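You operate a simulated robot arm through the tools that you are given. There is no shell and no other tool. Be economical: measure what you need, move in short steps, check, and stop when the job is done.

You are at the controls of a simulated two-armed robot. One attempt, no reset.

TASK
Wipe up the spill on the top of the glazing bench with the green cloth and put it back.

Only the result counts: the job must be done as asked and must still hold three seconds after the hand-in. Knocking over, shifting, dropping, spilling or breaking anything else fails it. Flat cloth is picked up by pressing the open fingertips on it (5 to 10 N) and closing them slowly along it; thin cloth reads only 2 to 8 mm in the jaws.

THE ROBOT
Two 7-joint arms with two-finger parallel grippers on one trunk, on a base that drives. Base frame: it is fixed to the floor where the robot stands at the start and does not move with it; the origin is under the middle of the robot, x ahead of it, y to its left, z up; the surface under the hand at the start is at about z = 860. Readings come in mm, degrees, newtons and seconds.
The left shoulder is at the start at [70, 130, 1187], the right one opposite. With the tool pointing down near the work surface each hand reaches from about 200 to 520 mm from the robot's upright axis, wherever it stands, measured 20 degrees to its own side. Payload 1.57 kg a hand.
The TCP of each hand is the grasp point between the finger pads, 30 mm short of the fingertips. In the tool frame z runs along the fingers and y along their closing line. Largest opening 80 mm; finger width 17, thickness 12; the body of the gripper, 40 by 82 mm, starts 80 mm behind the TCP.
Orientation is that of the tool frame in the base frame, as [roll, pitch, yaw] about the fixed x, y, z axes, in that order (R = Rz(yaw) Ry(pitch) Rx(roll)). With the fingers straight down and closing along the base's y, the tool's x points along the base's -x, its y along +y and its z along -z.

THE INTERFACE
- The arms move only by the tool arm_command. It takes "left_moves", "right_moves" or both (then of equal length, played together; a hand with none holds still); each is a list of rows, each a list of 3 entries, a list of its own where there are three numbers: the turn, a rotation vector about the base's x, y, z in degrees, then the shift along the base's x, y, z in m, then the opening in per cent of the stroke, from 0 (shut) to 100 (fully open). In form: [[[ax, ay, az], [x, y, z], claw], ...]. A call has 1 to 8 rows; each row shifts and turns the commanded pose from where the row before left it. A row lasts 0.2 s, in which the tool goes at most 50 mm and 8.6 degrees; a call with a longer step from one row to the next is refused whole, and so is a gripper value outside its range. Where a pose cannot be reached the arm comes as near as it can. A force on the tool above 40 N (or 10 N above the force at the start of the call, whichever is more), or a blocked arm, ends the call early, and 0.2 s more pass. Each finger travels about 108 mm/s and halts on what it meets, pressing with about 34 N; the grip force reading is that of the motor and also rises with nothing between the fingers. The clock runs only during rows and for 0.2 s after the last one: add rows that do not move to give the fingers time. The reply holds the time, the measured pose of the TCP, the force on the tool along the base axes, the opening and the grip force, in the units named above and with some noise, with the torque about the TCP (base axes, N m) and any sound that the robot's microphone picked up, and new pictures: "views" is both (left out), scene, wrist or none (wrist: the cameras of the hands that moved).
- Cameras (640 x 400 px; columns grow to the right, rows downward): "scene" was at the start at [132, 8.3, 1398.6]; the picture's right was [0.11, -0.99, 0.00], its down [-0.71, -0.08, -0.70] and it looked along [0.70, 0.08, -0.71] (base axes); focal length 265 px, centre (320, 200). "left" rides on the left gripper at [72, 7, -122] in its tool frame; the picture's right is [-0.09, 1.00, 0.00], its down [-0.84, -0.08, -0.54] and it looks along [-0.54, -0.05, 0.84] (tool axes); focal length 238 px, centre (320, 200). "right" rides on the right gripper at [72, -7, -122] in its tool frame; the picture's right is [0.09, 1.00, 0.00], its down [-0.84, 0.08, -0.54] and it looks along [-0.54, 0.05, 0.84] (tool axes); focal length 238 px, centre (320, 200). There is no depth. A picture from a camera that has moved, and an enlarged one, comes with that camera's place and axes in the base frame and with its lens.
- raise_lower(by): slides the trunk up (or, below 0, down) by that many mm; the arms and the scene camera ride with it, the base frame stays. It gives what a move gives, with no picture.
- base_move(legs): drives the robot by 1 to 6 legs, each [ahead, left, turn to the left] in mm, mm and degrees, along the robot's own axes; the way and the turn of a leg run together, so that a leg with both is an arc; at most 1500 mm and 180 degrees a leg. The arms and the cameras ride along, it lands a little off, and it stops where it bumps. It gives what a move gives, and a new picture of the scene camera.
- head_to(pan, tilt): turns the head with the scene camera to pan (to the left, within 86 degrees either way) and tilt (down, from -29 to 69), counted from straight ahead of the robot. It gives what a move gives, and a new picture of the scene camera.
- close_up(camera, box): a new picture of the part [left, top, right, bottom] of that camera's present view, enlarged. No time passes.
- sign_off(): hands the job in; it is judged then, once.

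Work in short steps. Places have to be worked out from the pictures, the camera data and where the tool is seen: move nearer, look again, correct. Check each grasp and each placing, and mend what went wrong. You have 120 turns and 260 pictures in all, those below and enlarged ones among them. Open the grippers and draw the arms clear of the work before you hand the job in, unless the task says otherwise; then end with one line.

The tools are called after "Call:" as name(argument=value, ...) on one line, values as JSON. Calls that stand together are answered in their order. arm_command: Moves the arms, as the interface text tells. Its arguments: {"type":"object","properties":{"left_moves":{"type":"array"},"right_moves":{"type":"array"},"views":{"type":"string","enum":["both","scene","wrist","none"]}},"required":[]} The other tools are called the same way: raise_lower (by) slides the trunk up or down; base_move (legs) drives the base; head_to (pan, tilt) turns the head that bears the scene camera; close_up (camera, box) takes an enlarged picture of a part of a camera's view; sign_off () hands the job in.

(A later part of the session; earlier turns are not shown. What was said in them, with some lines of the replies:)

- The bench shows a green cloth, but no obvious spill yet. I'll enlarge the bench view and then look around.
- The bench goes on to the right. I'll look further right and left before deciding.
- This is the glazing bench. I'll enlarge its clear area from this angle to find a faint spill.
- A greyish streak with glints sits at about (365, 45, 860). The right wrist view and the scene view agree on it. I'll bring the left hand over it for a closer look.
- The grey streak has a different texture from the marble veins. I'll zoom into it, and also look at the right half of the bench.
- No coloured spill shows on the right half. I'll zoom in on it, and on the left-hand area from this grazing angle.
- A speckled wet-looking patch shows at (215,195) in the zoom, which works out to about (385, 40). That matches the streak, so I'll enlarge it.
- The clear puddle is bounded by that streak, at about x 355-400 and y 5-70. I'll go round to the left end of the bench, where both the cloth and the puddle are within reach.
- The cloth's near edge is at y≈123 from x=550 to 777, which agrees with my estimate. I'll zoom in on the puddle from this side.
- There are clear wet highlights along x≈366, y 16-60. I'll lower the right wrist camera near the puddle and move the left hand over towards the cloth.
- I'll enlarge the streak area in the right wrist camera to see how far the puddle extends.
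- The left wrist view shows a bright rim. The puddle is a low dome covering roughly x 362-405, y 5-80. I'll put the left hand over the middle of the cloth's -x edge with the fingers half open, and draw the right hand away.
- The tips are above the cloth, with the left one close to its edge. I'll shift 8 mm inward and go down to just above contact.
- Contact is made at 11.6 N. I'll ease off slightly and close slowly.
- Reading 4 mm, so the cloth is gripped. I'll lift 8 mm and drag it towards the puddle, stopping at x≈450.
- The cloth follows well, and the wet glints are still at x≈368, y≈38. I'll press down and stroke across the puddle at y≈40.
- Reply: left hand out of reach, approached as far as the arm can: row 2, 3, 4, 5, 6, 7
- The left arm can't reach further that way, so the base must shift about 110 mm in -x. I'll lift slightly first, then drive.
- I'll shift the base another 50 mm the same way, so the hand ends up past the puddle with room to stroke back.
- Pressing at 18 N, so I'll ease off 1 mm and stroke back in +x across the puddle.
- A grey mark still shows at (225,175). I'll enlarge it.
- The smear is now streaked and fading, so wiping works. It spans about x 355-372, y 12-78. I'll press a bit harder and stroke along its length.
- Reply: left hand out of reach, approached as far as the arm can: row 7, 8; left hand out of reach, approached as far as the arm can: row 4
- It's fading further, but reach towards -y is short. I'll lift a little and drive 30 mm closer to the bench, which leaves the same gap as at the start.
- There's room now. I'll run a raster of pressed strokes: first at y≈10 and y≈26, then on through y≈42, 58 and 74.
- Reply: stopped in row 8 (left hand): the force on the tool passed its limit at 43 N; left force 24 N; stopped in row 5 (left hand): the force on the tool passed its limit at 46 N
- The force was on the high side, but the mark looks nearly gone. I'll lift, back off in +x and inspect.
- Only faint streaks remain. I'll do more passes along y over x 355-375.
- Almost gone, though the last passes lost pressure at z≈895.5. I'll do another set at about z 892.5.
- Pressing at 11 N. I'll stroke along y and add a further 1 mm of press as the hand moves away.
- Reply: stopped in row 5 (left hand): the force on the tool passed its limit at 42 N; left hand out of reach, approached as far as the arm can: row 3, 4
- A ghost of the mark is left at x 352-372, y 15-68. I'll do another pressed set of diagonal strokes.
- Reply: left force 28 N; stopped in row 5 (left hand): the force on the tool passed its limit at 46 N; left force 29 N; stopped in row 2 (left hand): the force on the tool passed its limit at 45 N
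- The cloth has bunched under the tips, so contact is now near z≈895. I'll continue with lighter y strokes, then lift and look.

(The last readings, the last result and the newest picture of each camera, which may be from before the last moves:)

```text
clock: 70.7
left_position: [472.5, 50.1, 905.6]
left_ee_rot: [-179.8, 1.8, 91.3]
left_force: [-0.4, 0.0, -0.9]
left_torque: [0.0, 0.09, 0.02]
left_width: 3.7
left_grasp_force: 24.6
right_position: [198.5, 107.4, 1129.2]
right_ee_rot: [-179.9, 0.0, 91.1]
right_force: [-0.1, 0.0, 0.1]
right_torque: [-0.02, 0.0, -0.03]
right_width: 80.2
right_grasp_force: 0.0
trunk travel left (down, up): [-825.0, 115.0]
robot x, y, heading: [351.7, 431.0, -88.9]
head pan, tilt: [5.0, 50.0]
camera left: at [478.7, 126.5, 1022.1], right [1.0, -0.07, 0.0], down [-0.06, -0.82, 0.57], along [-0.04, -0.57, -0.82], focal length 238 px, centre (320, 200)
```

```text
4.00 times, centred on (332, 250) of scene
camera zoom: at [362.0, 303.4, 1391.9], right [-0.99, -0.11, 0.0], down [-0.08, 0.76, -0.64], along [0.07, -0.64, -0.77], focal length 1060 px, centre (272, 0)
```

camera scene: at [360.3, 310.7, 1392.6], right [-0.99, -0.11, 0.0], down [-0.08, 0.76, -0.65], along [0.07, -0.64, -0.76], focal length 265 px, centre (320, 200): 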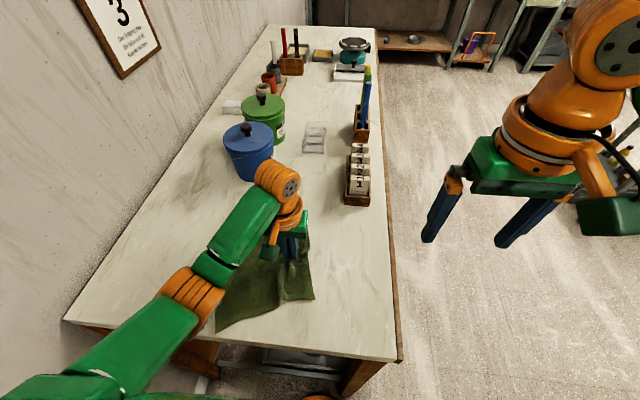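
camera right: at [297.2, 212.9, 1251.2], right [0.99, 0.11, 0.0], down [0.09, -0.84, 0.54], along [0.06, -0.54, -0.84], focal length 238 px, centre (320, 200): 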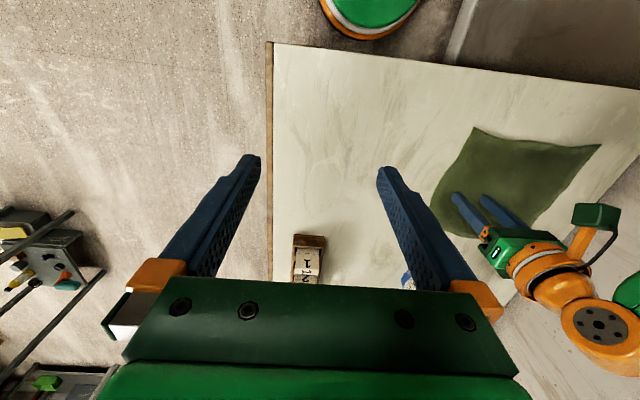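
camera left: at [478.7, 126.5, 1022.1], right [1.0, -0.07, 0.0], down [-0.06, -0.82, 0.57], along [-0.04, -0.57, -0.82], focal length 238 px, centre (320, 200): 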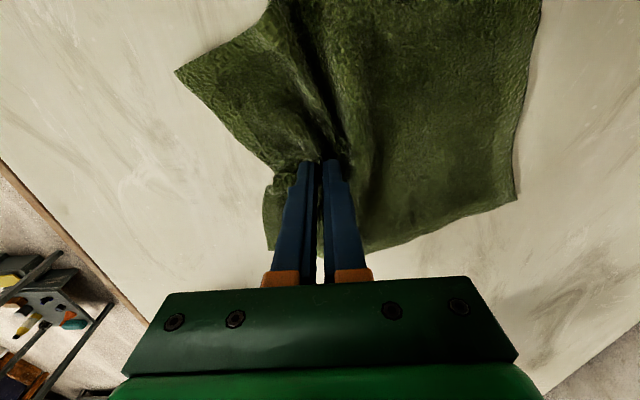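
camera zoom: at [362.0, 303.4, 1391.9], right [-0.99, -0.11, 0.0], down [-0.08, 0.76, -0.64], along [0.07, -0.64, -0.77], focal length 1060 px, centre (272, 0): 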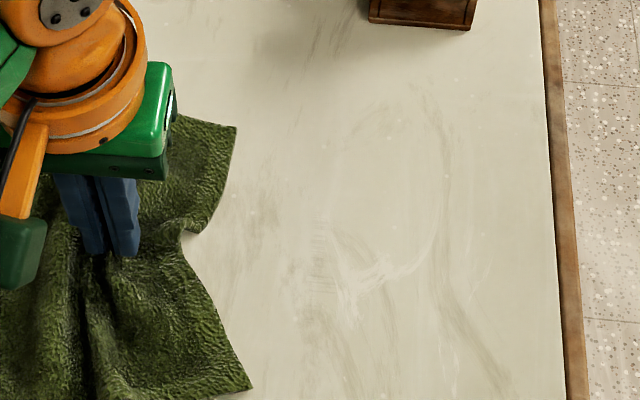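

Only a very faint hatch is left. One more set of passes should finish it.

Call:
arm_command(left_moves=[[[0, 0, 0], [-0.037, 0.005, -0.002], 0], [[0, 0, 0], [-0.037, 0.005, -0.002], 0], [[0, 0, 0], [-0.036, 0.012, -0.004], 0], [[0, 0, 0], [0, 0, -0.003], 0], [[0, 0, 0], [0, -0.02, 0], 0], [[0, 0, 0], [0, -0.02, 0], 0], [[0, 0, 0], [0, -0.02, 0], 0], [[0, 0, 0], [-0.007, 0, 0], 0]], views="none")

Call:
arm_command(left_moves=[[[0, 0, 0], [0, 0.02, 0], 0], [[0, 0, 0], [0, 0.02, 0], 0], [[0, 0, 0], [0, 0.02, 0], 0], [[0, 0, 0], [0.014, 0, 0], 0], [[0, 0, 0], [0, -0.02, 0], 0], [[0, 0, 0], [0, -0.02, 0], 0], [[0, 0, 0], [0, -0.02, 0], 0]], views="none")

Call:
arm_command(left_moves=[[[0, 0, 0], [-0.02, 0.005, 0], 0], [[0, 0, 0], [0.024, 0.008, 0], 0], [[0, 0, 0], [-0.024, 0.008, 0], 0], [[0, 0, 0], [0.024, 0.008, 0], 0], [[0, 0, 0], [-0.024, 0.008, 0], 0], [[0, 0, 0], [0.024, 0.008, 0], 0], [[0, 0, 0], [-0.024, 0.008, 0], 0], [[0, 0, 0], [0.024, 0.008, 0], 0]], views="none")

Call:
arm_command(left_moves=[[[0, 0, 0], [0, 0, 0.01], 0], [[0, 0, 0], [0.036, -0.005, 0], 0], [[0, 0, 0], [0.036, -0.005, 0], 0], [[0, 0, 0], [0.04, -0.005, 0], 0]], views="wrist")

Call:
close_up(camera="left", box=[140, 90, 300, 210])

Call:
close_up(camera="scene", box=[260, 200, 404, 300])

```text
clock: 71.8
left_position: [362.9, 70.5, 895.4]
left_ee_rot: [-179.6, 2.5, 91.3]
left_force: [5.9, 1.9, 23.8]
left_torque: [0.01, -0.29, 0.0]
left_width: 3.6
left_grasp_force: 24.4
right_position: [199.2, 112.0, 1129.2]
right_ee_rot: [-179.9, 0.3, 91.2]
right_force: [-0.4, 0.2, -1.3]
right_torque: [0.0, 0.0, 0.01]
right_width: 80.0
right_grasp_force: 0.0
trunk travel left (down, up): [-825.0, 115.0]
robot x, y, heading: [352.8, 431.9, -88.8]
head pan, tilt: [5.0, 50.0]
stopped in row 5 (left hand): the force on the tool passed its limit at 44 N (the readings are from after the stop); the commanded pose is now the measured one
```

```text
clock: 72.2
left_position: [360.4, 86.1, 895.8]
left_ee_rot: [-179.2, 2.9, 91.4]
left_force: [0.2, -5.4, 14.7]
left_torque: [-0.22, 0.01, 0.02]
left_width: 3.8
left_grasp_force: 24.6
right_position: [197.9, 109.7, 1128.4]
right_ee_rot: [-179.9, 0.1, 91.2]
right_force: [0.7, 0.4, 0.0]
right_torque: [-0.03, 0.01, 0.04]
right_width: 80.1
right_grasp_force: 0.1
trunk travel left (down, up): [-825.0, 115.0]
robot x, y, heading: [349.0, 429.2, -88.9]
head pan, tilt: [5.0, 50.0]
stopped in row 2 (left hand): the force on the tool passed its limit at 41 N (the readings are from after the stop); the commanded pose is now the measured one
```

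```text
clock: 74.0
left_position: [367.2, 143.4, 897.9]
left_ee_rot: [-179.3, 2.7, 91.4]
left_force: [0.3, 1.0, 0.8]
left_torque: [-0.02, 0.03, -0.02]
left_width: 3.5
left_grasp_force: 24.5
right_position: [197.9, 107.2, 1128.2]
right_ee_rot: [180.0, 0.0, 91.1]
right_force: [0.3, -0.2, 0.2]
right_torque: [0.01, 0.0, -0.01]
right_width: 80.1
right_grasp_force: 0.0
trunk travel left (down, up): [-825.0, 115.0]
robot x, y, heading: [352.2, 431.0, -88.9]
head pan, tilt: [5.0, 50.0]
```

```text
clock: 75.0
left_position: [478.4, 132.3, 907.4]
left_ee_rot: [-179.3, 2.8, 91.5]
left_force: [0.7, -0.2, -0.3]
left_torque: [0.06, 0.02, 0.02]
left_width: 3.8
left_grasp_force: 24.8
right_position: [198.9, 107.8, 1129.5]
right_ee_rot: [-180.0, 0.0, 91.2]
right_force: [0.0, 0.4, 0.1]
right_torque: [0.0, 0.0, 0.02]
right_width: 80.0
right_grasp_force: 0.0
trunk travel left (down, up): [-825.0, 115.0]
robot x, y, heading: [354.1, 435.2, -88.9]
head pan, tilt: [5.0, 50.0]
camera left: at [485.1, 210.0, 1024.4], right [1.0, -0.07, -0.01], down [-0.05, -0.81, 0.58], along [-0.05, -0.58, -0.81], focal length 238 px, centre (320, 200)
```

left: 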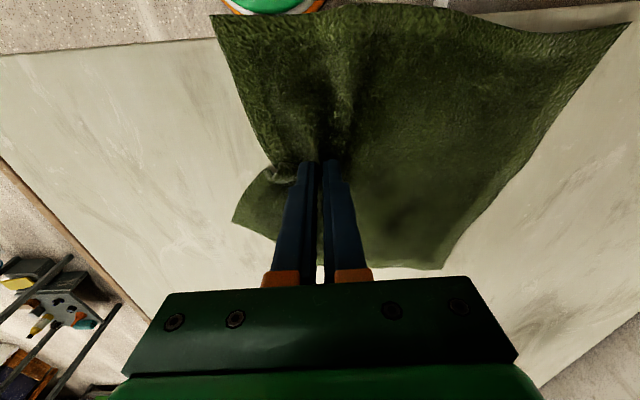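

```text
3.33 times, centred on (220, 150) of left
camera zoom: at [485.1, 210.0, 1024.4], right [1.0, -0.07, -0.01], down [-0.05, -0.81, 0.58], along [-0.05, -0.58, -0.81], focal length 794 px, centre (653, 367)
```

zoom: 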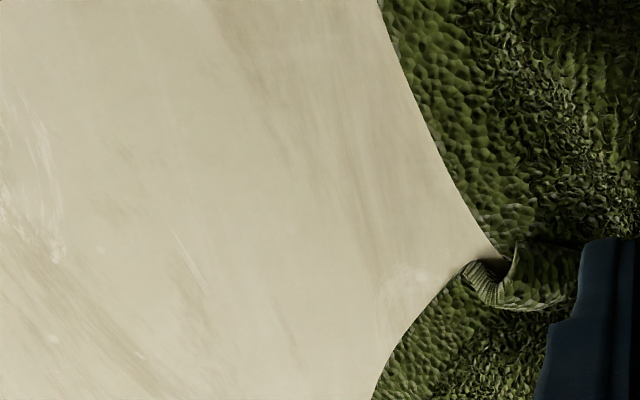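

```text
4.00 times, centred on (332, 250) of scene
camera zoom: at [361.8, 303.7, 1392.0], right [-0.99, -0.11, 0.0], down [-0.08, 0.76, -0.64], along [0.07, -0.64, -0.77], focal length 1060 px, centre (272, 0)
```

zoom: 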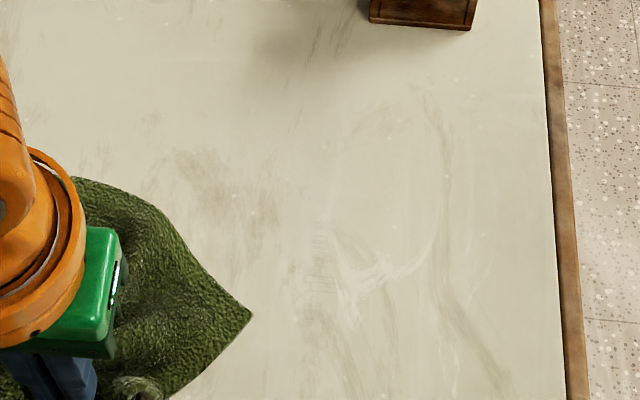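

A trace remains because the last strokes were mostly off target. I'll do another careful set, starting from (365, 80) at lower force.

Call:
arm_command(left_moves=[[[0, 0, 0], [-0.036, -0.02, -0.002], 0], [[0, 0, 0], [-0.036, -0.02, -0.002], 0], [[0, 0, 0], [-0.04, -0.01, -0.004], 0], [[0, 0, 0], [0, 0, -0.002], 0], [[0, 0, 0], [0, 0, 0], 0]], views="wrist")

```text
clock: 76.2
left_position: [363.8, 83.2, 894.9]
left_ee_rot: [-179.4, 2.9, 91.5]
left_force: [1.9, -2.5, 17.3]
left_torque: [-0.1, -0.09, -0.01]
left_width: 3.6
left_grasp_force: 24.5
right_position: [198.0, 107.9, 1129.9]
right_ee_rot: [-180.0, 0.1, 91.2]
right_force: [-0.2, 0.2, 0.3]
right_torque: [-0.03, 0.04, -0.01]
right_width: 79.8
right_grasp_force: 0.1
trunk travel left (down, up): [-825.0, 115.0]
robot x, y, heading: [350.3, 427.7, -88.8]
head pan, tilt: [5.0, 50.0]
camera left: at [370.3, 162.4, 1011.9], right [1.0, -0.07, -0.01], down [-0.05, -0.81, 0.58], along [-0.04, -0.58, -0.81], focal length 238 px, centre (320, 200)
```

left: 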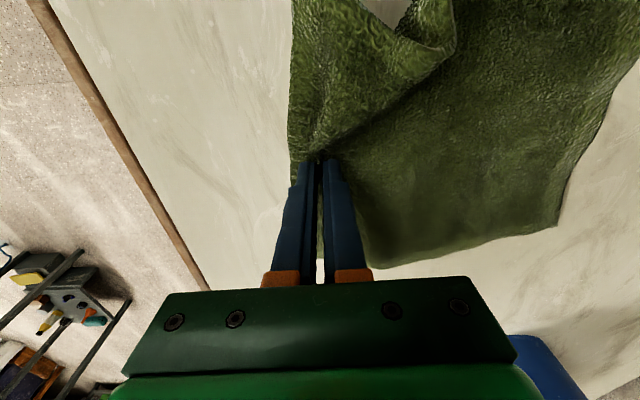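

Contact is 17 N, so I'll ease it by 1 mm and stroke towards -y and back.

Call:
arm_command(left_moves=[[[0, 0, 0], [0, -0.005, 0.001], 0], [[0, 0, 0], [0, -0.018, 0], 0], [[0, 0, 0], [0, -0.018, 0], 0], [[0, 0, 0], [0, -0.018, 0], 0], [[0, 0, 0], [0, -0.015, 0], 0], [[0, 0, 0], [-0.006, 0, 0], 0]], views="none")

Call:
arm_command(left_moves=[[[0, 0, 0], [0, 0.018, 0], 0], [[0, 0, 0], [0, 0.018, 0], 0], [[0, 0, 0], [0, 0.018, 0], 0], [[0, 0, 0], [0, 0.015, 0], 0], [[0, 0, 0], [0.01, 0, 0], 0]], views="none")

Call:
arm_command(left_moves=[[[0, 0, 0], [0, -0.018, 0], 0], [[0, 0, 0], [0, -0.018, 0], 0], [[0, 0, 0], [0, -0.018, 0], 0], [[0, 0, 0], [0, -0.015, 0], 0], [[0, 0, 0], [-0.005, 0, 0], 0], [[0, 0, 0], [0, 0.018, 0], 0], [[0, 0, 0], [0, 0.018, 0], 0], [[0, 0, 0], [0, 0.018, 0], 0]], views="none")

Call:
arm_command(left_moves=[[[0, 0, 0], [0, 0, 0.01], 0], [[0, 0, 0], [0.036, 0.0, 0], 0], [[0, 0, 0], [0.036, 0.0, 0], 0], [[0, 0, 0], [0.04, -0.005, 0], 0]], views="wrist")

Call:
close_up(camera="left", box=[120, 90, 300, 225])

Call:
close_up(camera="scene", box=[280, 220, 380, 290])

```text
clock: 77.7
left_position: [359.7, 7.5, 895.8]
left_ee_rot: [-179.2, 2.7, 91.5]
left_force: [2.4, 1.8, 7.7]
left_torque: [0.03, -0.09, -0.02]
left_width: 3.7
left_grasp_force: 24.1
right_position: [200.0, 107.5, 1128.9]
right_ee_rot: [-179.8, 0.1, 91.3]
right_force: [-0.7, -0.2, -1.0]
right_torque: [-0.02, -0.02, 0.01]
right_width: 80.2
right_grasp_force: 0.1
trunk travel left (down, up): [-825.0, 115.0]
robot x, y, heading: [351.5, 430.7, -89.2]
head pan, tilt: [5.0, 50.0]
```

```text
clock: 78.8
left_position: [367.8, 77.7, 896.2]
left_ee_rot: [-179.4, 2.7, 91.5]
left_force: [-3.1, 1.2, 7.6]
left_torque: [0.05, 0.08, 0.0]
left_width: 3.8
left_grasp_force: 24.1
right_position: [195.6, 108.8, 1128.4]
right_ee_rot: [179.9, 0.1, 91.2]
right_force: [0.0, -0.5, 0.4]
right_torque: [-0.03, -0.01, -0.01]
right_width: 80.1
right_grasp_force: 0.0
trunk travel left (down, up): [-825.0, 115.0]
robot x, y, heading: [348.7, 429.9, -89.0]
head pan, tilt: [5.0, 50.0]
```

```text
clock: 80.7
left_position: [365.4, 61.9, 898.3]
left_ee_rot: [-179.4, 2.8, 91.4]
left_force: [0.7, -0.8, 1.3]
left_torque: [0.0, 0.02, -0.01]
left_width: 3.6
left_grasp_force: 24.5
right_position: [197.6, 106.1, 1128.5]
right_ee_rot: [-180.0, -0.1, 91.3]
right_force: [0.6, -0.3, 0.5]
right_torque: [0.01, 0.01, -0.02]
right_width: 79.9
right_grasp_force: 0.0
trunk travel left (down, up): [-825.0, 115.0]
robot x, y, heading: [350.0, 432.2, -89.0]
head pan, tilt: [5.0, 50.0]
```

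```text
clock: 81.7
left_position: [478.4, 57.1, 906.7]
left_ee_rot: [-179.3, 2.5, 91.4]
left_force: [-0.2, -0.3, -0.3]
left_torque: [0.03, 0.03, 0.02]
left_width: 3.8
left_grasp_force: 24.0
right_position: [198.3, 107.5, 1128.1]
right_ee_rot: [-180.0, 0.1, 91.3]
right_force: [0.2, -0.8, 0.6]
right_torque: [-0.02, -0.04, 0.0]
right_width: 79.9
right_grasp_force: 0.1
trunk travel left (down, up): [-825.0, 115.0]
robot x, y, heading: [347.4, 431.7, -89.1]
head pan, tilt: [5.0, 50.0]
camera left: at [486.3, 134.4, 1023.9], right [1.0, -0.07, -0.01], down [-0.05, -0.81, 0.58], along [-0.05, -0.58, -0.81], focal length 238 px, centre (320, 200)
```

left: 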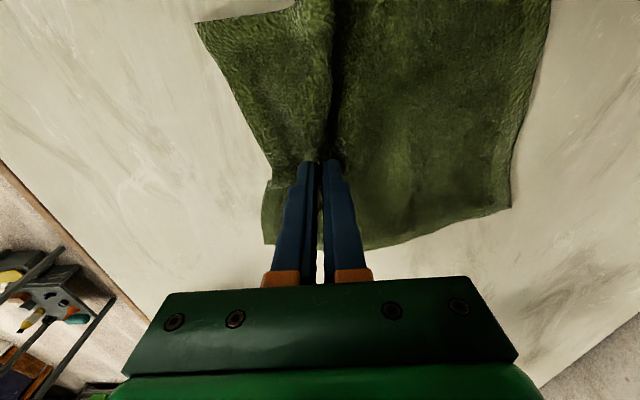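

```text
2.96 times, centred on (210, 158) of left
camera zoom: at [486.3, 134.4, 1023.9], right [1.0, -0.07, -0.01], down [-0.05, -0.81, 0.58], along [-0.05, -0.58, -0.81], focal length 706 px, centre (646, 326)
```

zoom: 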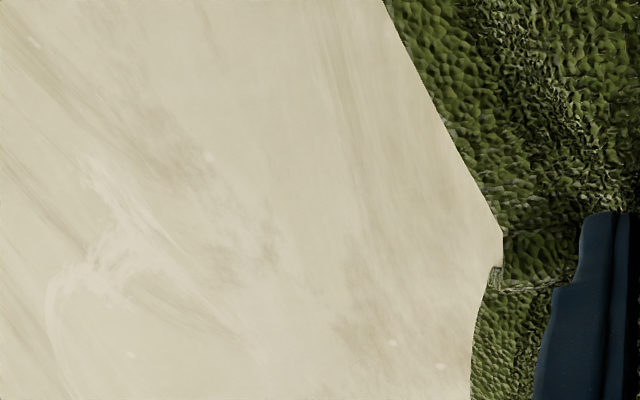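

```text
5.71 times, centred on (330, 255) of scene
camera zoom: at [361.7, 303.2, 1392.0], right [-0.99, -0.11, 0.0], down [-0.08, 0.76, -0.64], along [0.07, -0.64, -0.77], focal length 1515 px, centre (263, -114)
```

zoom: 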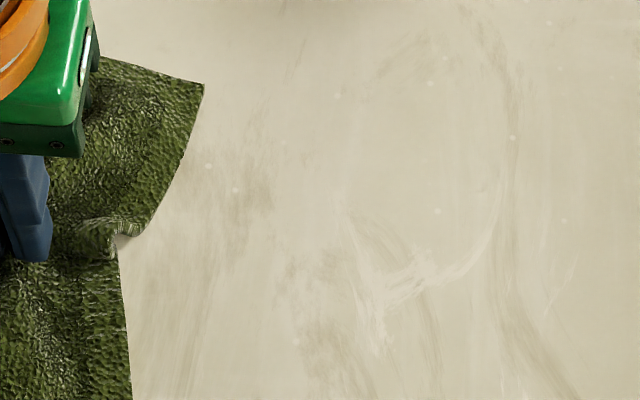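

The mark is gone from both views. Next is putting the cloth back: I'll lift it until it hangs free, then shift the base back in +x.

Call:
arm_command(left_moves=[[[0, 0, 0], [0.01, -0.004, 0.038], 0], [[0, 0, 0], [0.01, -0.004, 0.038], 0], [[0, 0, 0], [0.01, -0.004, 0.038], 0], [[0, 0, 0], [0.01, -0.004, 0.038], 0], [[0, 0, 0], [0.01, -0.004, 0.038], 0], [[0, 0, 0], [0, 0, 0], 0]], views="none")

Call:
base_move(legs=[[0, 130, 0]])

```text
clock: 83.0
left_position: [525.0, 38.5, 1097.6]
left_ee_rot: [-179.4, 2.6, 91.5]
left_force: [0.1, -0.2, -0.5]
left_torque: [0.01, 0.01, -0.02]
left_width: 3.5
left_grasp_force: 24.9
right_position: [195.4, 106.4, 1127.7]
right_ee_rot: [-180.0, -0.1, 91.3]
right_force: [-0.6, -0.3, -0.1]
right_torque: [0.0, -0.02, -0.01]
right_width: 80.1
right_grasp_force: 0.1
trunk travel left (down, up): [-825.0, 115.0]
robot x, y, heading: [351.2, 429.6, -89.1]
head pan, tilt: [5.0, 50.0]
```

```text
clock: 84.3
left_position: [653.0, 40.5, 1098.0]
left_ee_rot: [-179.5, 2.7, 91.2]
left_force: [0.1, -0.4, -0.3]
left_torque: [-0.02, -0.03, -0.02]
left_width: 3.5
left_grasp_force: 24.8
right_position: [324.2, 110.1, 1127.9]
right_ee_rot: [179.9, 0.0, 91.0]
right_force: [-0.3, -0.3, -0.4]
right_torque: [0.0, -0.01, -0.04]
right_width: 80.2
right_grasp_force: 0.0
trunk travel left (down, up): [-825.0, 115.0]
robot x, y, heading: [480.2, 433.6, -89.3]
head pan, tilt: [5.0, 50.0]
camera scene: at [487.6, 305.5, 1392.0], right [-0.99, -0.1, 0.0], down [-0.08, 0.76, -0.64], along [0.07, -0.64, -0.77], focal length 265 px, centre (320, 200)
```

scene: 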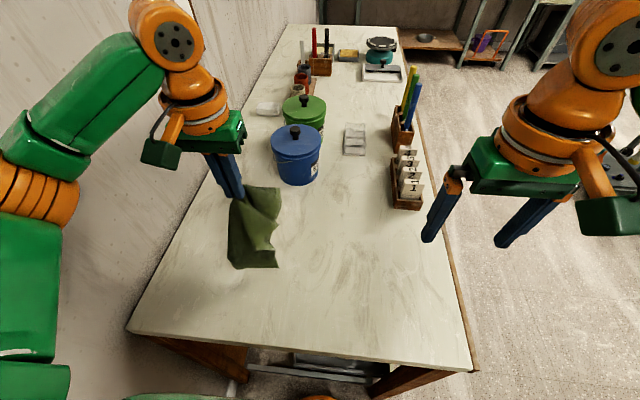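

The cloth hangs clear of the jars. I'll move the hand towards the far (wall) side at y≈21 so its lower edge lands near x≈775.

Call:
arm_command(left_moves=[[[0, 0, 0], [0.035, -0.006, 0], 0], [[0, 0, 0], [0.035, -0.006, 0], 0], [[0, 0, 0], [0.035, -0.006, 0], 0], [[0, 0, 0], [0, 0, 0], 0], [[0, 0, 0], [0, 0, 0], 0]])

```text
clock: 85.5
left_position: [757.7, 22.1, 1097.5]
left_ee_rot: [-179.4, 2.7, 91.2]
left_force: [-0.5, -0.3, -1.4]
left_torque: [-0.03, 0.0, -0.02]
left_width: 3.6
left_grasp_force: 24.6
right_position: [327.1, 109.1, 1129.9]
right_ee_rot: [-179.9, 0.0, 91.0]
right_force: [-0.5, -0.7, 0.2]
right_torque: [-0.02, 0.0, 0.01]
right_width: 80.3
right_grasp_force: 0.0
trunk travel left (down, up): [-825.0, 115.0]
robot x, y, heading: [480.5, 434.6, -89.2]
head pan, tilt: [5.0, 50.0]
camera scene: at [490.8, 305.6, 1392.0], right [-0.99, -0.1, 0.0], down [-0.08, 0.76, -0.64], along [0.07, -0.64, -0.77], focal length 265 px, centre (320, 200)
camera left: at [765.4, 99.1, 1213.8], right [1.0, -0.07, -0.01], down [-0.05, -0.81, 0.58], along [-0.05, -0.58, -0.81], focal length 238 px, centre (320, 200)
```

scene: 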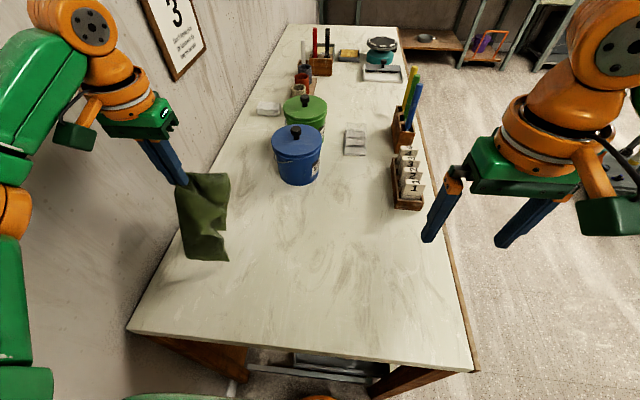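
left: 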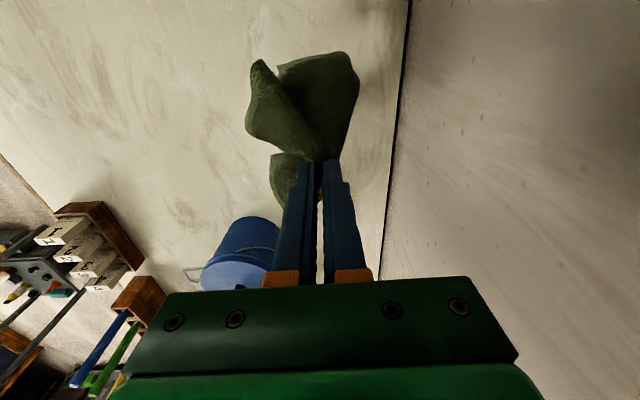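

The cloth hangs over the right place. I'll lay it down in an arc: touch the far edge down, then sweep in -x while lowering.

Call:
arm_command(left_moves=[[[0, 0, 0], [0.01, 0, -0.022], 0], [[0, 0, 0], [0, 0, -0.01], 0], [[0, 0, 0], [-0.022, 0, -0.006], 0], [[0, 0, 0], [-0.022, 0, -0.008], 0], [[0, 0, 0], [-0.02, 0, -0.008], 0], [[0, 0, 0], [-0.02, 0, -0.008], 0], [[0, 0, 0], [-0.02, 0, -0.01], 0]])

```text
clock: 87.1
left_position: [666.0, 19.0, 1024.9]
left_ee_rot: [-179.4, 2.8, 91.3]
left_force: [-0.3, 0.2, -1.0]
left_torque: [-0.02, 0.02, 0.0]
left_width: 3.6
left_grasp_force: 24.7
right_position: [325.7, 108.3, 1128.5]
right_ee_rot: [179.8, 0.1, 91.0]
right_force: [0.4, -0.6, 0.0]
right_torque: [-0.02, -0.02, -0.01]
right_width: 79.9
right_grasp_force: 0.0
trunk travel left (down, up): [-825.0, 115.0]
robot x, y, heading: [480.5, 432.8, -89.1]
head pan, tilt: [5.0, 50.0]
camera scene: at [490.4, 305.1, 1391.9], right [-0.99, -0.1, 0.0], down [-0.08, 0.76, -0.64], along [0.07, -0.64, -0.77], focal length 265 px, centre (320, 200)
camera left: at [672.1, 98.9, 1141.4], right [1.0, -0.07, -0.01], down [-0.05, -0.81, 0.58], along [-0.05, -0.58, -0.81], focal length 238 px, centre (320, 200)
```

scene: 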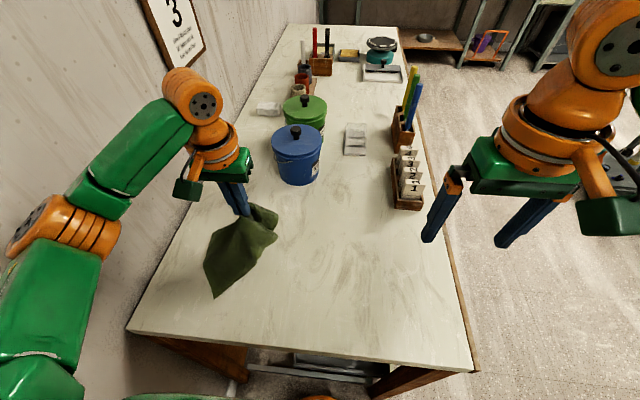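
left: 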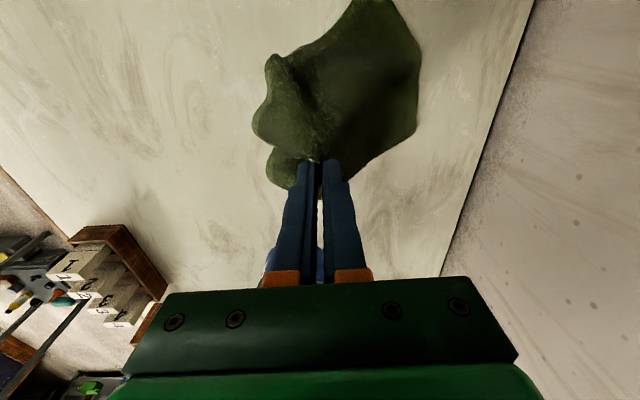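

The far part is on the bench and the near-far corner is at about (724, 134). I'll finish lowering along the arc.

Call:
arm_command(left_moves=[[[0, 0, 0], [-0.018, 0, -0.016], 0], [[0, 0, 0], [-0.016, 0, -0.018], 0], [[0, 0, 0], [-0.014, 0, -0.022], 0], [[0, 0, 0], [-0.012, 0, -0.026], 0], [[0, 0, 0], [-0.008, 0, -0.026], 0], [[0, 0, 0], [-0.004, 0, -0.015], 0], [[0, 0, 0], [0, 0, 0], 0]])

```text
clock: 88.7
left_position: [591.9, 25.0, 897.5]
left_ee_rot: [-179.3, 2.8, 91.3]
left_force: [-1.2, 2.1, 12.2]
left_torque: [0.1, -0.03, 0.01]
left_width: 3.5
left_grasp_force: 24.2
right_position: [326.1, 111.6, 1128.9]
right_ee_rot: [179.9, 0.1, 91.0]
right_force: [-0.7, 0.4, 0.2]
right_torque: [0.01, 0.02, 0.03]
right_width: 79.8
right_grasp_force: 0.0
trunk travel left (down, up): [-825.0, 115.0]
robot x, y, heading: [483.3, 433.2, -89.2]
head pan, tilt: [5.0, 50.0]
camera scene: at [490.1, 308.2, 1392.4], right [-0.99, -0.1, 0.0], down [-0.08, 0.76, -0.64], along [0.07, -0.64, -0.76], focal length 265 px, centre (320, 200)
camera left: at [597.3, 103.5, 1015.6], right [1.0, -0.07, -0.01], down [-0.05, -0.81, 0.58], along [-0.05, -0.58, -0.81], focal length 238 px, centre (320, 200)
```

scene: 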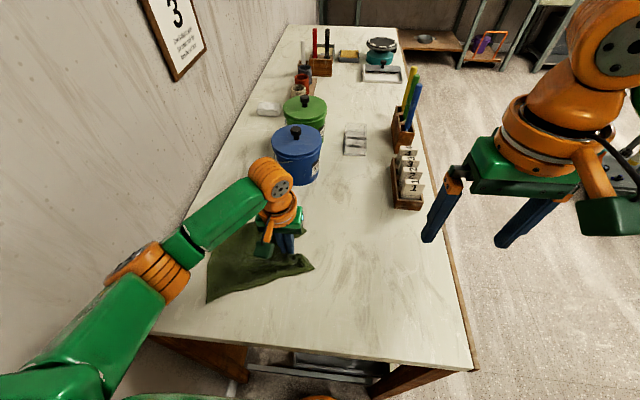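
left: 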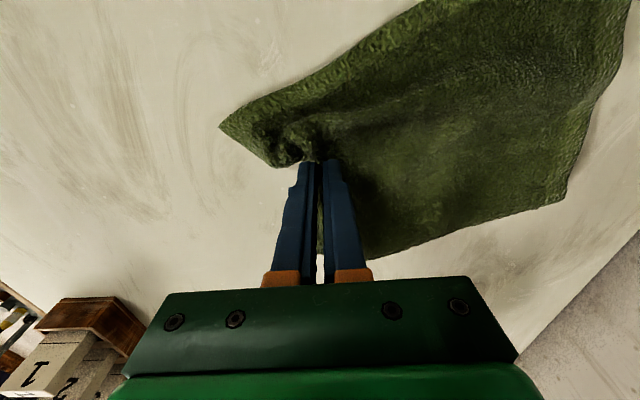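

The centre is about right at (659, 18), but the cloth is turned roughly 25° counter-clockwise. I'll lift it back along the arc, turn the hand -25°, and lay it again.

Call:
arm_command(left_moves=[[[0, 0, 0], [0.01, 0, 0.035], 0], [[0, 0, 0], [0.015, 0, 0.04], 0], [[0, 0, 0], [0.035, 0, 0.03], 0], [[0, 0, -6], [0.035, 0, 0.035], 0], [[0, 0, -7], [0.035, 0, 0.03], 0], [[0, 0, -7], [0.035, 0, 0.03], 0], [[0, 0, -5], [0, 0, 0], 0], [[0, 0, 0], [0, 0, 0], 0]])

```text
clock: 90.5
left_position: [760.7, 22.0, 1101.9]
left_ee_rot: [-179.5, 2.6, 66.2]
left_force: [-0.5, -0.1, 0.1]
left_torque: [-0.05, -0.01, 0.06]
left_width: 3.4
left_grasp_force: 24.4
right_position: [326.3, 109.4, 1128.3]
right_ee_rot: [180.0, 0.1, 91.0]
right_force: [0.9, -0.1, 0.1]
right_torque: [-0.02, -0.02, 0.04]
right_width: 80.1
right_grasp_force: 0.0
trunk travel left (down, up): [-825.0, 115.0]
robot x, y, heading: [477.6, 437.0, -89.0]
head pan, tilt: [5.0, 50.0]
camera scene: at [491.1, 305.4, 1392.0], right [-0.99, -0.1, 0.0], down [-0.08, 0.76, -0.64], along [0.07, -0.64, -0.77], focal length 265 px, centre (320, 200)
camera left: at [800.1, 90.6, 1217.9], right [0.87, -0.49, -0.01], down [-0.39, -0.71, 0.58], along [-0.29, -0.5, -0.81], focal length 238 px, centre (320, 200)
```

scene: 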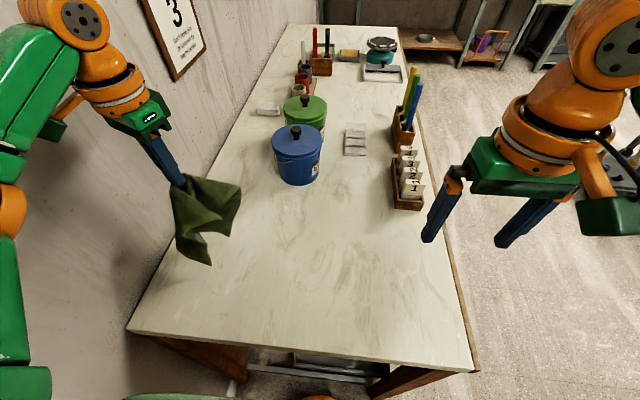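
left: 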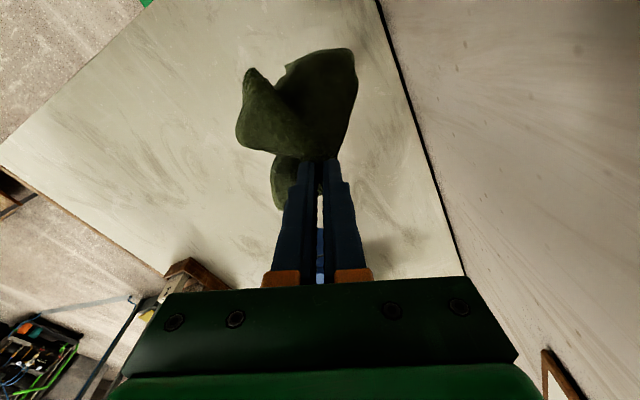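

Turned. I'll lay it down along the same arc.

Call:
arm_command(left_moves=[[[0, 0, 0], [0.01, 0, -0.024], 0], [[0, 0, 0], [-0.004, 0, -0.01], 0], [[0, 0, 0], [-0.022, 0, -0.006], 0], [[0, 0, 0], [-0.022, 0, -0.008], 0], [[0, 0, 0], [-0.02, 0, -0.008], 0], [[0, 0, 0], [-0.02, 0, -0.008], 0], [[0, 0, 0], [-0.02, 0, -0.01], 0]], views="none")

Call:
arm_command(left_moves=[[[0, 0, 0], [-0.018, 0, -0.016], 0], [[0, 0, 0], [-0.016, 0, -0.018], 0], [[0, 0, 0], [-0.014, 0, -0.022], 0], [[0, 0, 0], [-0.01, 0, -0.026], 0], [[0, 0, 0], [-0.008, 0, -0.026], 0], [[0, 0, 0], [-0.004, 0, -0.016], 0], [[0, 0, 0], [0, 0, 0], 0]])

```text
clock: 92.1
left_position: [660.7, 20.6, 1028.6]
left_ee_rot: [-179.4, 2.6, 66.2]
left_force: [0.4, 0.3, -1.1]
left_torque: [0.02, 0.01, 0.02]
left_width: 3.5
left_grasp_force: 24.2
right_position: [326.9, 109.7, 1127.7]
right_ee_rot: [179.9, 0.0, 91.0]
right_force: [0.4, -0.3, 0.9]
right_torque: [0.01, 0.03, 0.03]
right_width: 80.1
right_grasp_force: 0.1
trunk travel left (down, up): [-825.0, 115.0]
robot x, y, heading: [482.4, 436.7, -89.0]
head pan, tilt: [5.0, 50.0]
```

```text
clock: 93.7
left_position: [590.6, 20.9, 904.4]
left_ee_rot: [-179.4, 2.7, 66.2]
left_force: [-0.3, -0.8, 3.7]
left_torque: [-0.04, 0.01, 0.05]
left_width: 3.5
left_grasp_force: 24.1
right_position: [326.8, 111.0, 1128.0]
right_ee_rot: [-180.0, 0.0, 91.0]
right_force: [-0.3, 0.4, -0.3]
right_torque: [0.01, 0.01, 0.01]
right_width: 79.9
right_grasp_force: 0.0
trunk travel left (down, up): [-825.0, 115.0]
robot x, y, heading: [484.0, 431.4, -89.2]
head pan, tilt: [5.0, 50.0]
camera scene: at [491.1, 306.5, 1392.1], right [-0.99, -0.1, 0.0], down [-0.08, 0.76, -0.64], along [0.07, -0.64, -0.77], focal length 265 px, centre (320, 200)
camera left: at [629.7, 89.9, 1021.3], right [0.87, -0.49, -0.01], down [-0.39, -0.71, 0.58], along [-0.29, -0.51, -0.81], focal length 238 px, centre (320, 200)
```

scene: 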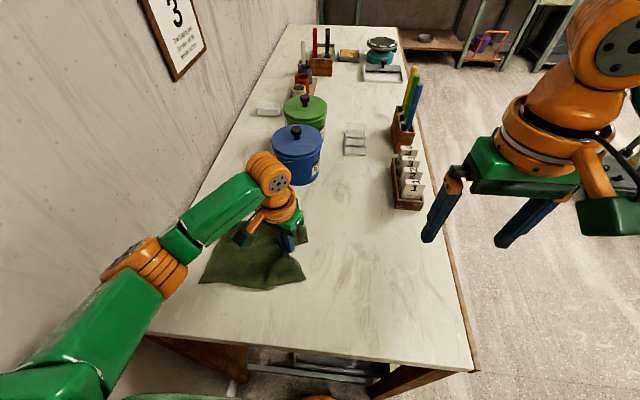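
left: 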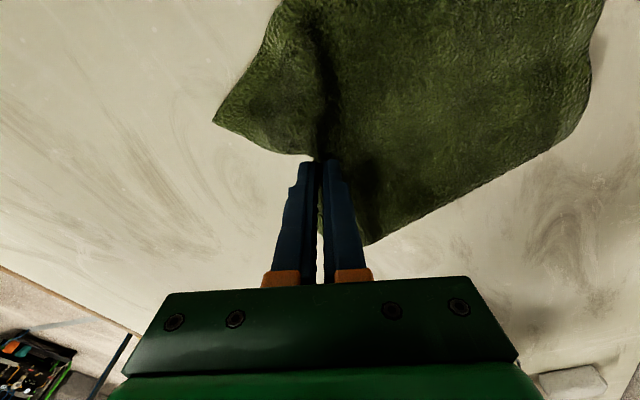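

Now it lies well aligned, with the near edge from (547, 83) to (761, 111). I'll lower slightly, open slowly to flatten the pinched fold, then lift.

Call:
arm_command(left_moves=[[[0, 0, 0], [0, 0, -0.005], 0], [[0, 0, 0], [0, 0, 0], 6], [[0, 0, 0], [0, 0, 0], 14], [[0, 0, 0], [0, 0, 0], 22], [[0, 0, 0], [0, 0, 0], 30], [[0, 0, 0], [0, 0, 0], 40], [[0, 0, 0], [0, 0, 0.01], 40], [[0, 0, 0], [0, 0, 0.03], 40]])

```text
clock: 95.5
left_position: [591.2, 21.8, 937.6]
left_ee_rot: [-179.3, 2.7, 66.3]
left_force: [-0.4, -0.3, -0.1]
left_torque: [-0.01, 0.02, 0.02]
left_width: 31.8
left_grasp_force: 0.1
right_position: [327.5, 110.8, 1128.7]
right_ee_rot: [-180.0, 0.0, 91.0]
right_force: [0.9, 0.7, -0.8]
right_torque: [-0.05, 0.0, 0.01]
right_width: 80.1
right_grasp_force: 0.0
trunk travel left (down, up): [-825.0, 115.0]
robot x, y, heading: [479.1, 432.5, -89.2]
head pan, tilt: [5.0, 50.0]
camera scene: at [490.9, 306.1, 1391.9], right [-0.99, -0.1, 0.0], down [-0.08, 0.76, -0.64], along [0.07, -0.64, -0.77], focal length 265 px, centre (320, 200)
camera left: at [629.1, 90.3, 1054.5], right [0.87, -0.49, -0.01], down [-0.39, -0.71, 0.58], along [-0.29, -0.51, -0.81], focal length 238 px, centre (320, 200)
```

scene: 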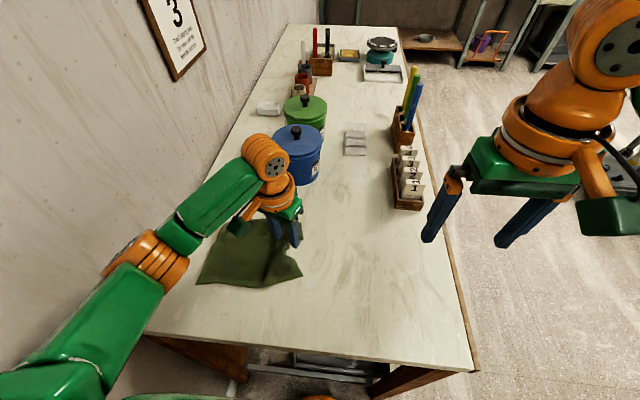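
left: 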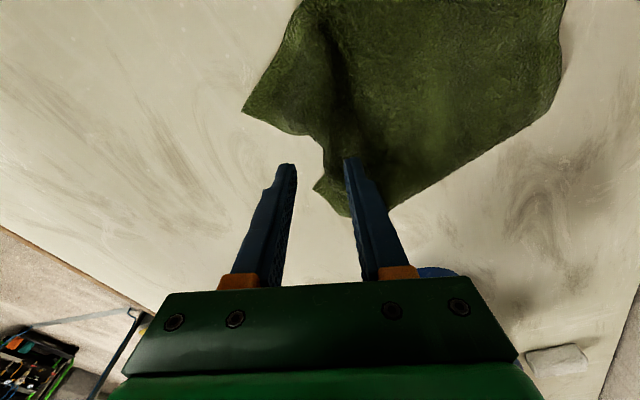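

The cloth is free. I'll raise the left arm, turn it back and draw it clear, then inspect the cloth and the spill area.

Call:
arm_command(left_moves=[[[0, 0, 0], [0, 0.0, 0.04], 60], [[0, 0, 6], [0, 0.02, 0.04], 80], [[0, 0, 6], [0, 0.03, 0.03], 100], [[0, 0, 6], [0, 0.03, 0.03], 100], [[0, 0, 6], [0, 0.03, 0.03], 100], [[0, 0, 0], [0.0, 0.02, 0.03], 100]])

Call:
close_up(camera="scene", box=[170, 170, 330, 300])

Call:
close_up(camera="scene", box=[300, 190, 444, 290])

Call:
close_up(camera="left", box=[60, 80, 320, 240])

```text
clock: 96.9
left_position: [592.5, 152.1, 1139.2]
left_ee_rot: [-179.4, 2.8, 90.4]
left_force: [0.0, -0.5, 1.0]
left_torque: [0.0, -0.01, -0.03]
left_width: 79.9
left_grasp_force: 0.0
right_position: [327.2, 110.6, 1129.2]
right_ee_rot: [179.9, 0.1, 91.0]
right_force: [-0.5, -1.2, 0.0]
right_torque: [0.0, -0.01, 0.03]
right_width: 79.9
right_grasp_force: 0.0
trunk travel left (down, up): [-825.0, 115.0]
robot x, y, heading: [483.5, 435.6, -89.1]
head pan, tilt: [5.0, 50.0]
camera scene: at [491.0, 307.1, 1392.1], right [-0.99, -0.1, 0.0], down [-0.08, 0.76, -0.64], along [0.07, -0.64, -0.77], focal length 265 px, centre (320, 200)
camera left: at [600.1, 229.7, 1256.5], right [1.0, -0.09, -0.01], down [-0.07, -0.81, 0.58], along [-0.06, -0.58, -0.81], focal length 238 px, centre (320, 200)
```

scene: 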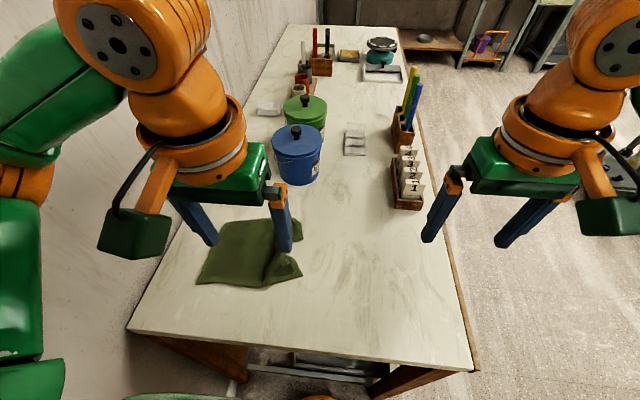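
left: 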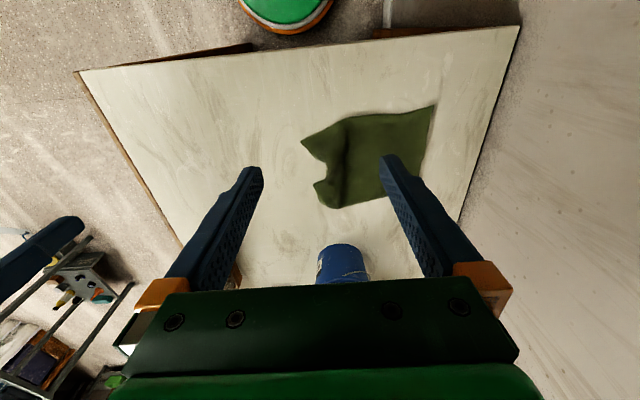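

```text
3.08 times, centred on (250, 235) of scene
camera zoom: at [491.0, 307.1, 1392.1], right [-0.99, -0.1, 0.0], down [-0.08, 0.76, -0.64], along [0.07, -0.64, -0.77], focal length 816 px, centre (535, 92)
```

zoom: 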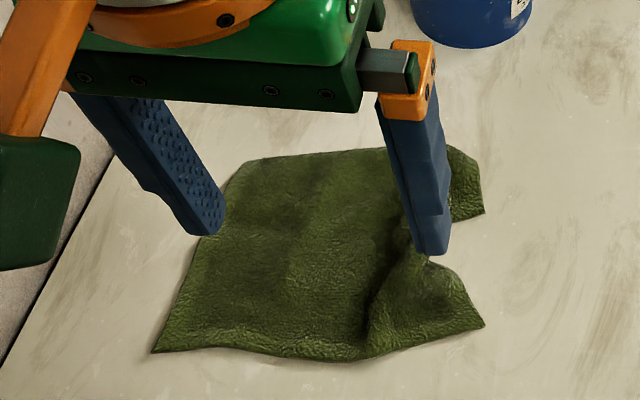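

```text
4.00 times, centred on (372, 240) of scene
camera zoom: at [491.0, 307.1, 1392.1], right [-0.99, -0.1, 0.0], down [-0.08, 0.76, -0.64], along [0.07, -0.64, -0.77], focal length 1060 px, centre (112, 40)
```

zoom: 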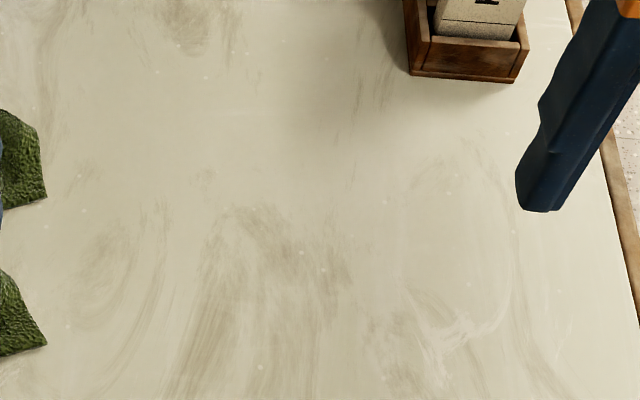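

```text
2.46 times, centred on (190, 160) of left
camera zoom: at [600.1, 229.7, 1256.5], right [1.0, -0.09, -0.01], down [-0.07, -0.81, 0.58], along [-0.06, -0.58, -0.81], focal length 587 px, centre (640, 298)
```

zoom: 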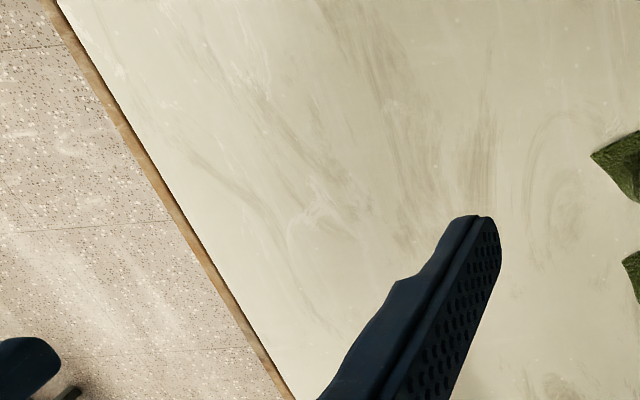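

The cloth is back, covering about x 551-769, y -48 to 115 (centre ≈ (660, 33), originally (664, 21)). The wet glints are gone. I'll check the wiped area once more with the right wrist camera.

Call:
close_up(camera="right", box=[240, 60, 480, 210])

Call:
head_to(pan=-20, tilt=55)

Call:
close_up(camera="scene", box=[200, 120, 400, 260])

```text
2.67 times, centred on (360, 135) of right
camera zoom: at [319.5, 183.1, 1251.0], right [0.99, 0.11, 0.0], down [0.09, -0.83, 0.54], along [0.06, -0.54, -0.84], focal length 636 px, centre (213, 373)
```

zoom: 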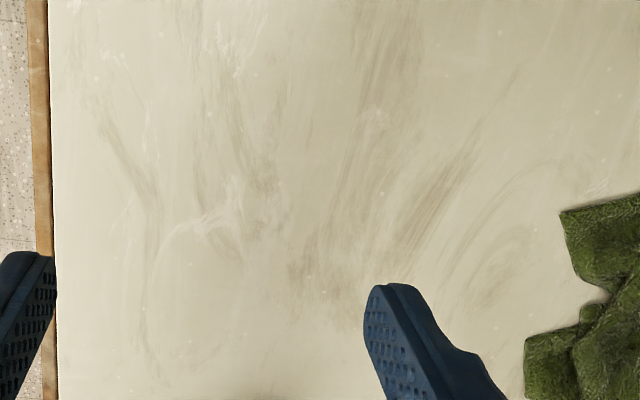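

```text
clock: 97.8
left_position: [591.7, 148.9, 1138.9]
left_ee_rot: [-179.4, 2.6, 90.3]
left_force: [0.2, -0.4, 0.5]
left_torque: [-0.02, -0.03, 0.02]
left_width: 80.0
left_grasp_force: 0.0
right_position: [328.3, 109.1, 1128.8]
right_ee_rot: [179.9, 0.0, 91.0]
right_force: [-0.3, -0.1, -0.2]
right_torque: [0.0, 0.01, -0.01]
right_width: 80.3
right_grasp_force: 0.1
trunk travel left (down, up): [-825.0, 115.0]
robot x, y, heading: [481.7, 431.7, -88.9]
head pan, tilt: [-20.0, 55.0]
camera scene: at [459.9, 313.9, 1385.5], right [-0.95, 0.33, 0.0], down [0.27, 0.77, -0.57], along [-0.19, -0.54, -0.82], focal length 265 px, centre (320, 200)
```

scene: 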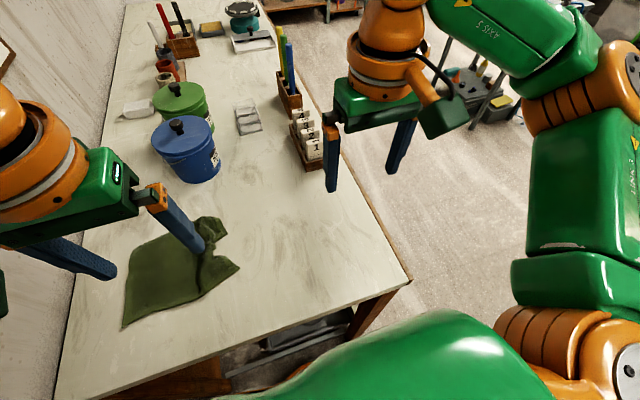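

```text
2.86 times, centred on (300, 190) of scene
camera zoom: at [459.9, 313.9, 1385.5], right [-0.95, 0.33, 0.0], down [0.27, 0.77, -0.57], along [-0.19, -0.54, -0.82], focal length 757 px, centre (377, 229)
```

zoom: 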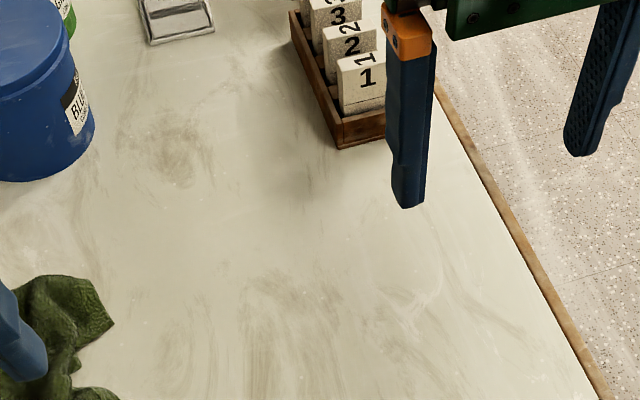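

The bench top is clean, nothing else has moved, and both hands are open. I'll back the base away so the arms are clear, then hand in.

Call:
base_move(legs=[[-250, 0, 0]])

```text
clock: 99.7
left_position: [589.8, 403.7, 1138.1]
left_ee_rot: [-179.4, 2.5, 90.7]
left_force: [1.5, -0.7, 1.0]
left_torque: [0.01, -0.01, 0.02]
left_width: 79.8
left_grasp_force: 0.1
right_position: [325.1, 361.9, 1127.1]
right_ee_rot: [-180.0, -0.1, 91.4]
right_force: [0.9, 0.0, 0.6]
right_torque: [0.0, -0.01, -0.03]
right_width: 80.1
right_grasp_force: 0.0
trunk travel left (down, up): [-825.0, 115.0]
robot x, y, heading: [476.1, 687.9, -88.5]
head pan, tilt: [-20.0, 55.0]
camera scene: at [455.6, 565.9, 1385.2], right [-0.95, 0.32, 0.0], down [0.26, 0.78, -0.57], along [-0.18, -0.54, -0.82], focal length 265 px, centre (320, 200)
```

scene: 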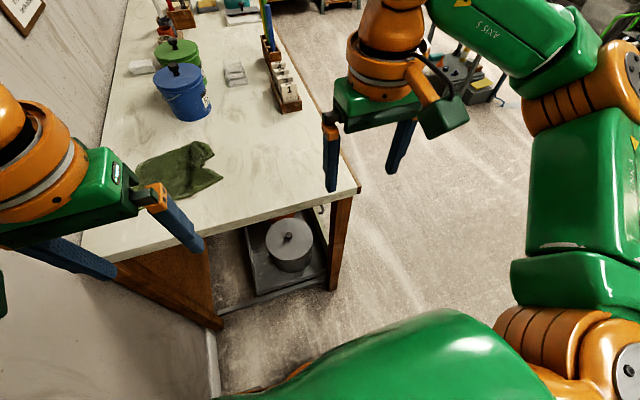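

The cloth is in its place, the bench is clean and the arms are clear, so I'm handing in.

Call:
sign_off()

```text
The job is handed in.
```

I wiped up the spill on the glazing bench and put the green cloth back about 13 mm from where it lay, though it is slightly rumpled along one edge.
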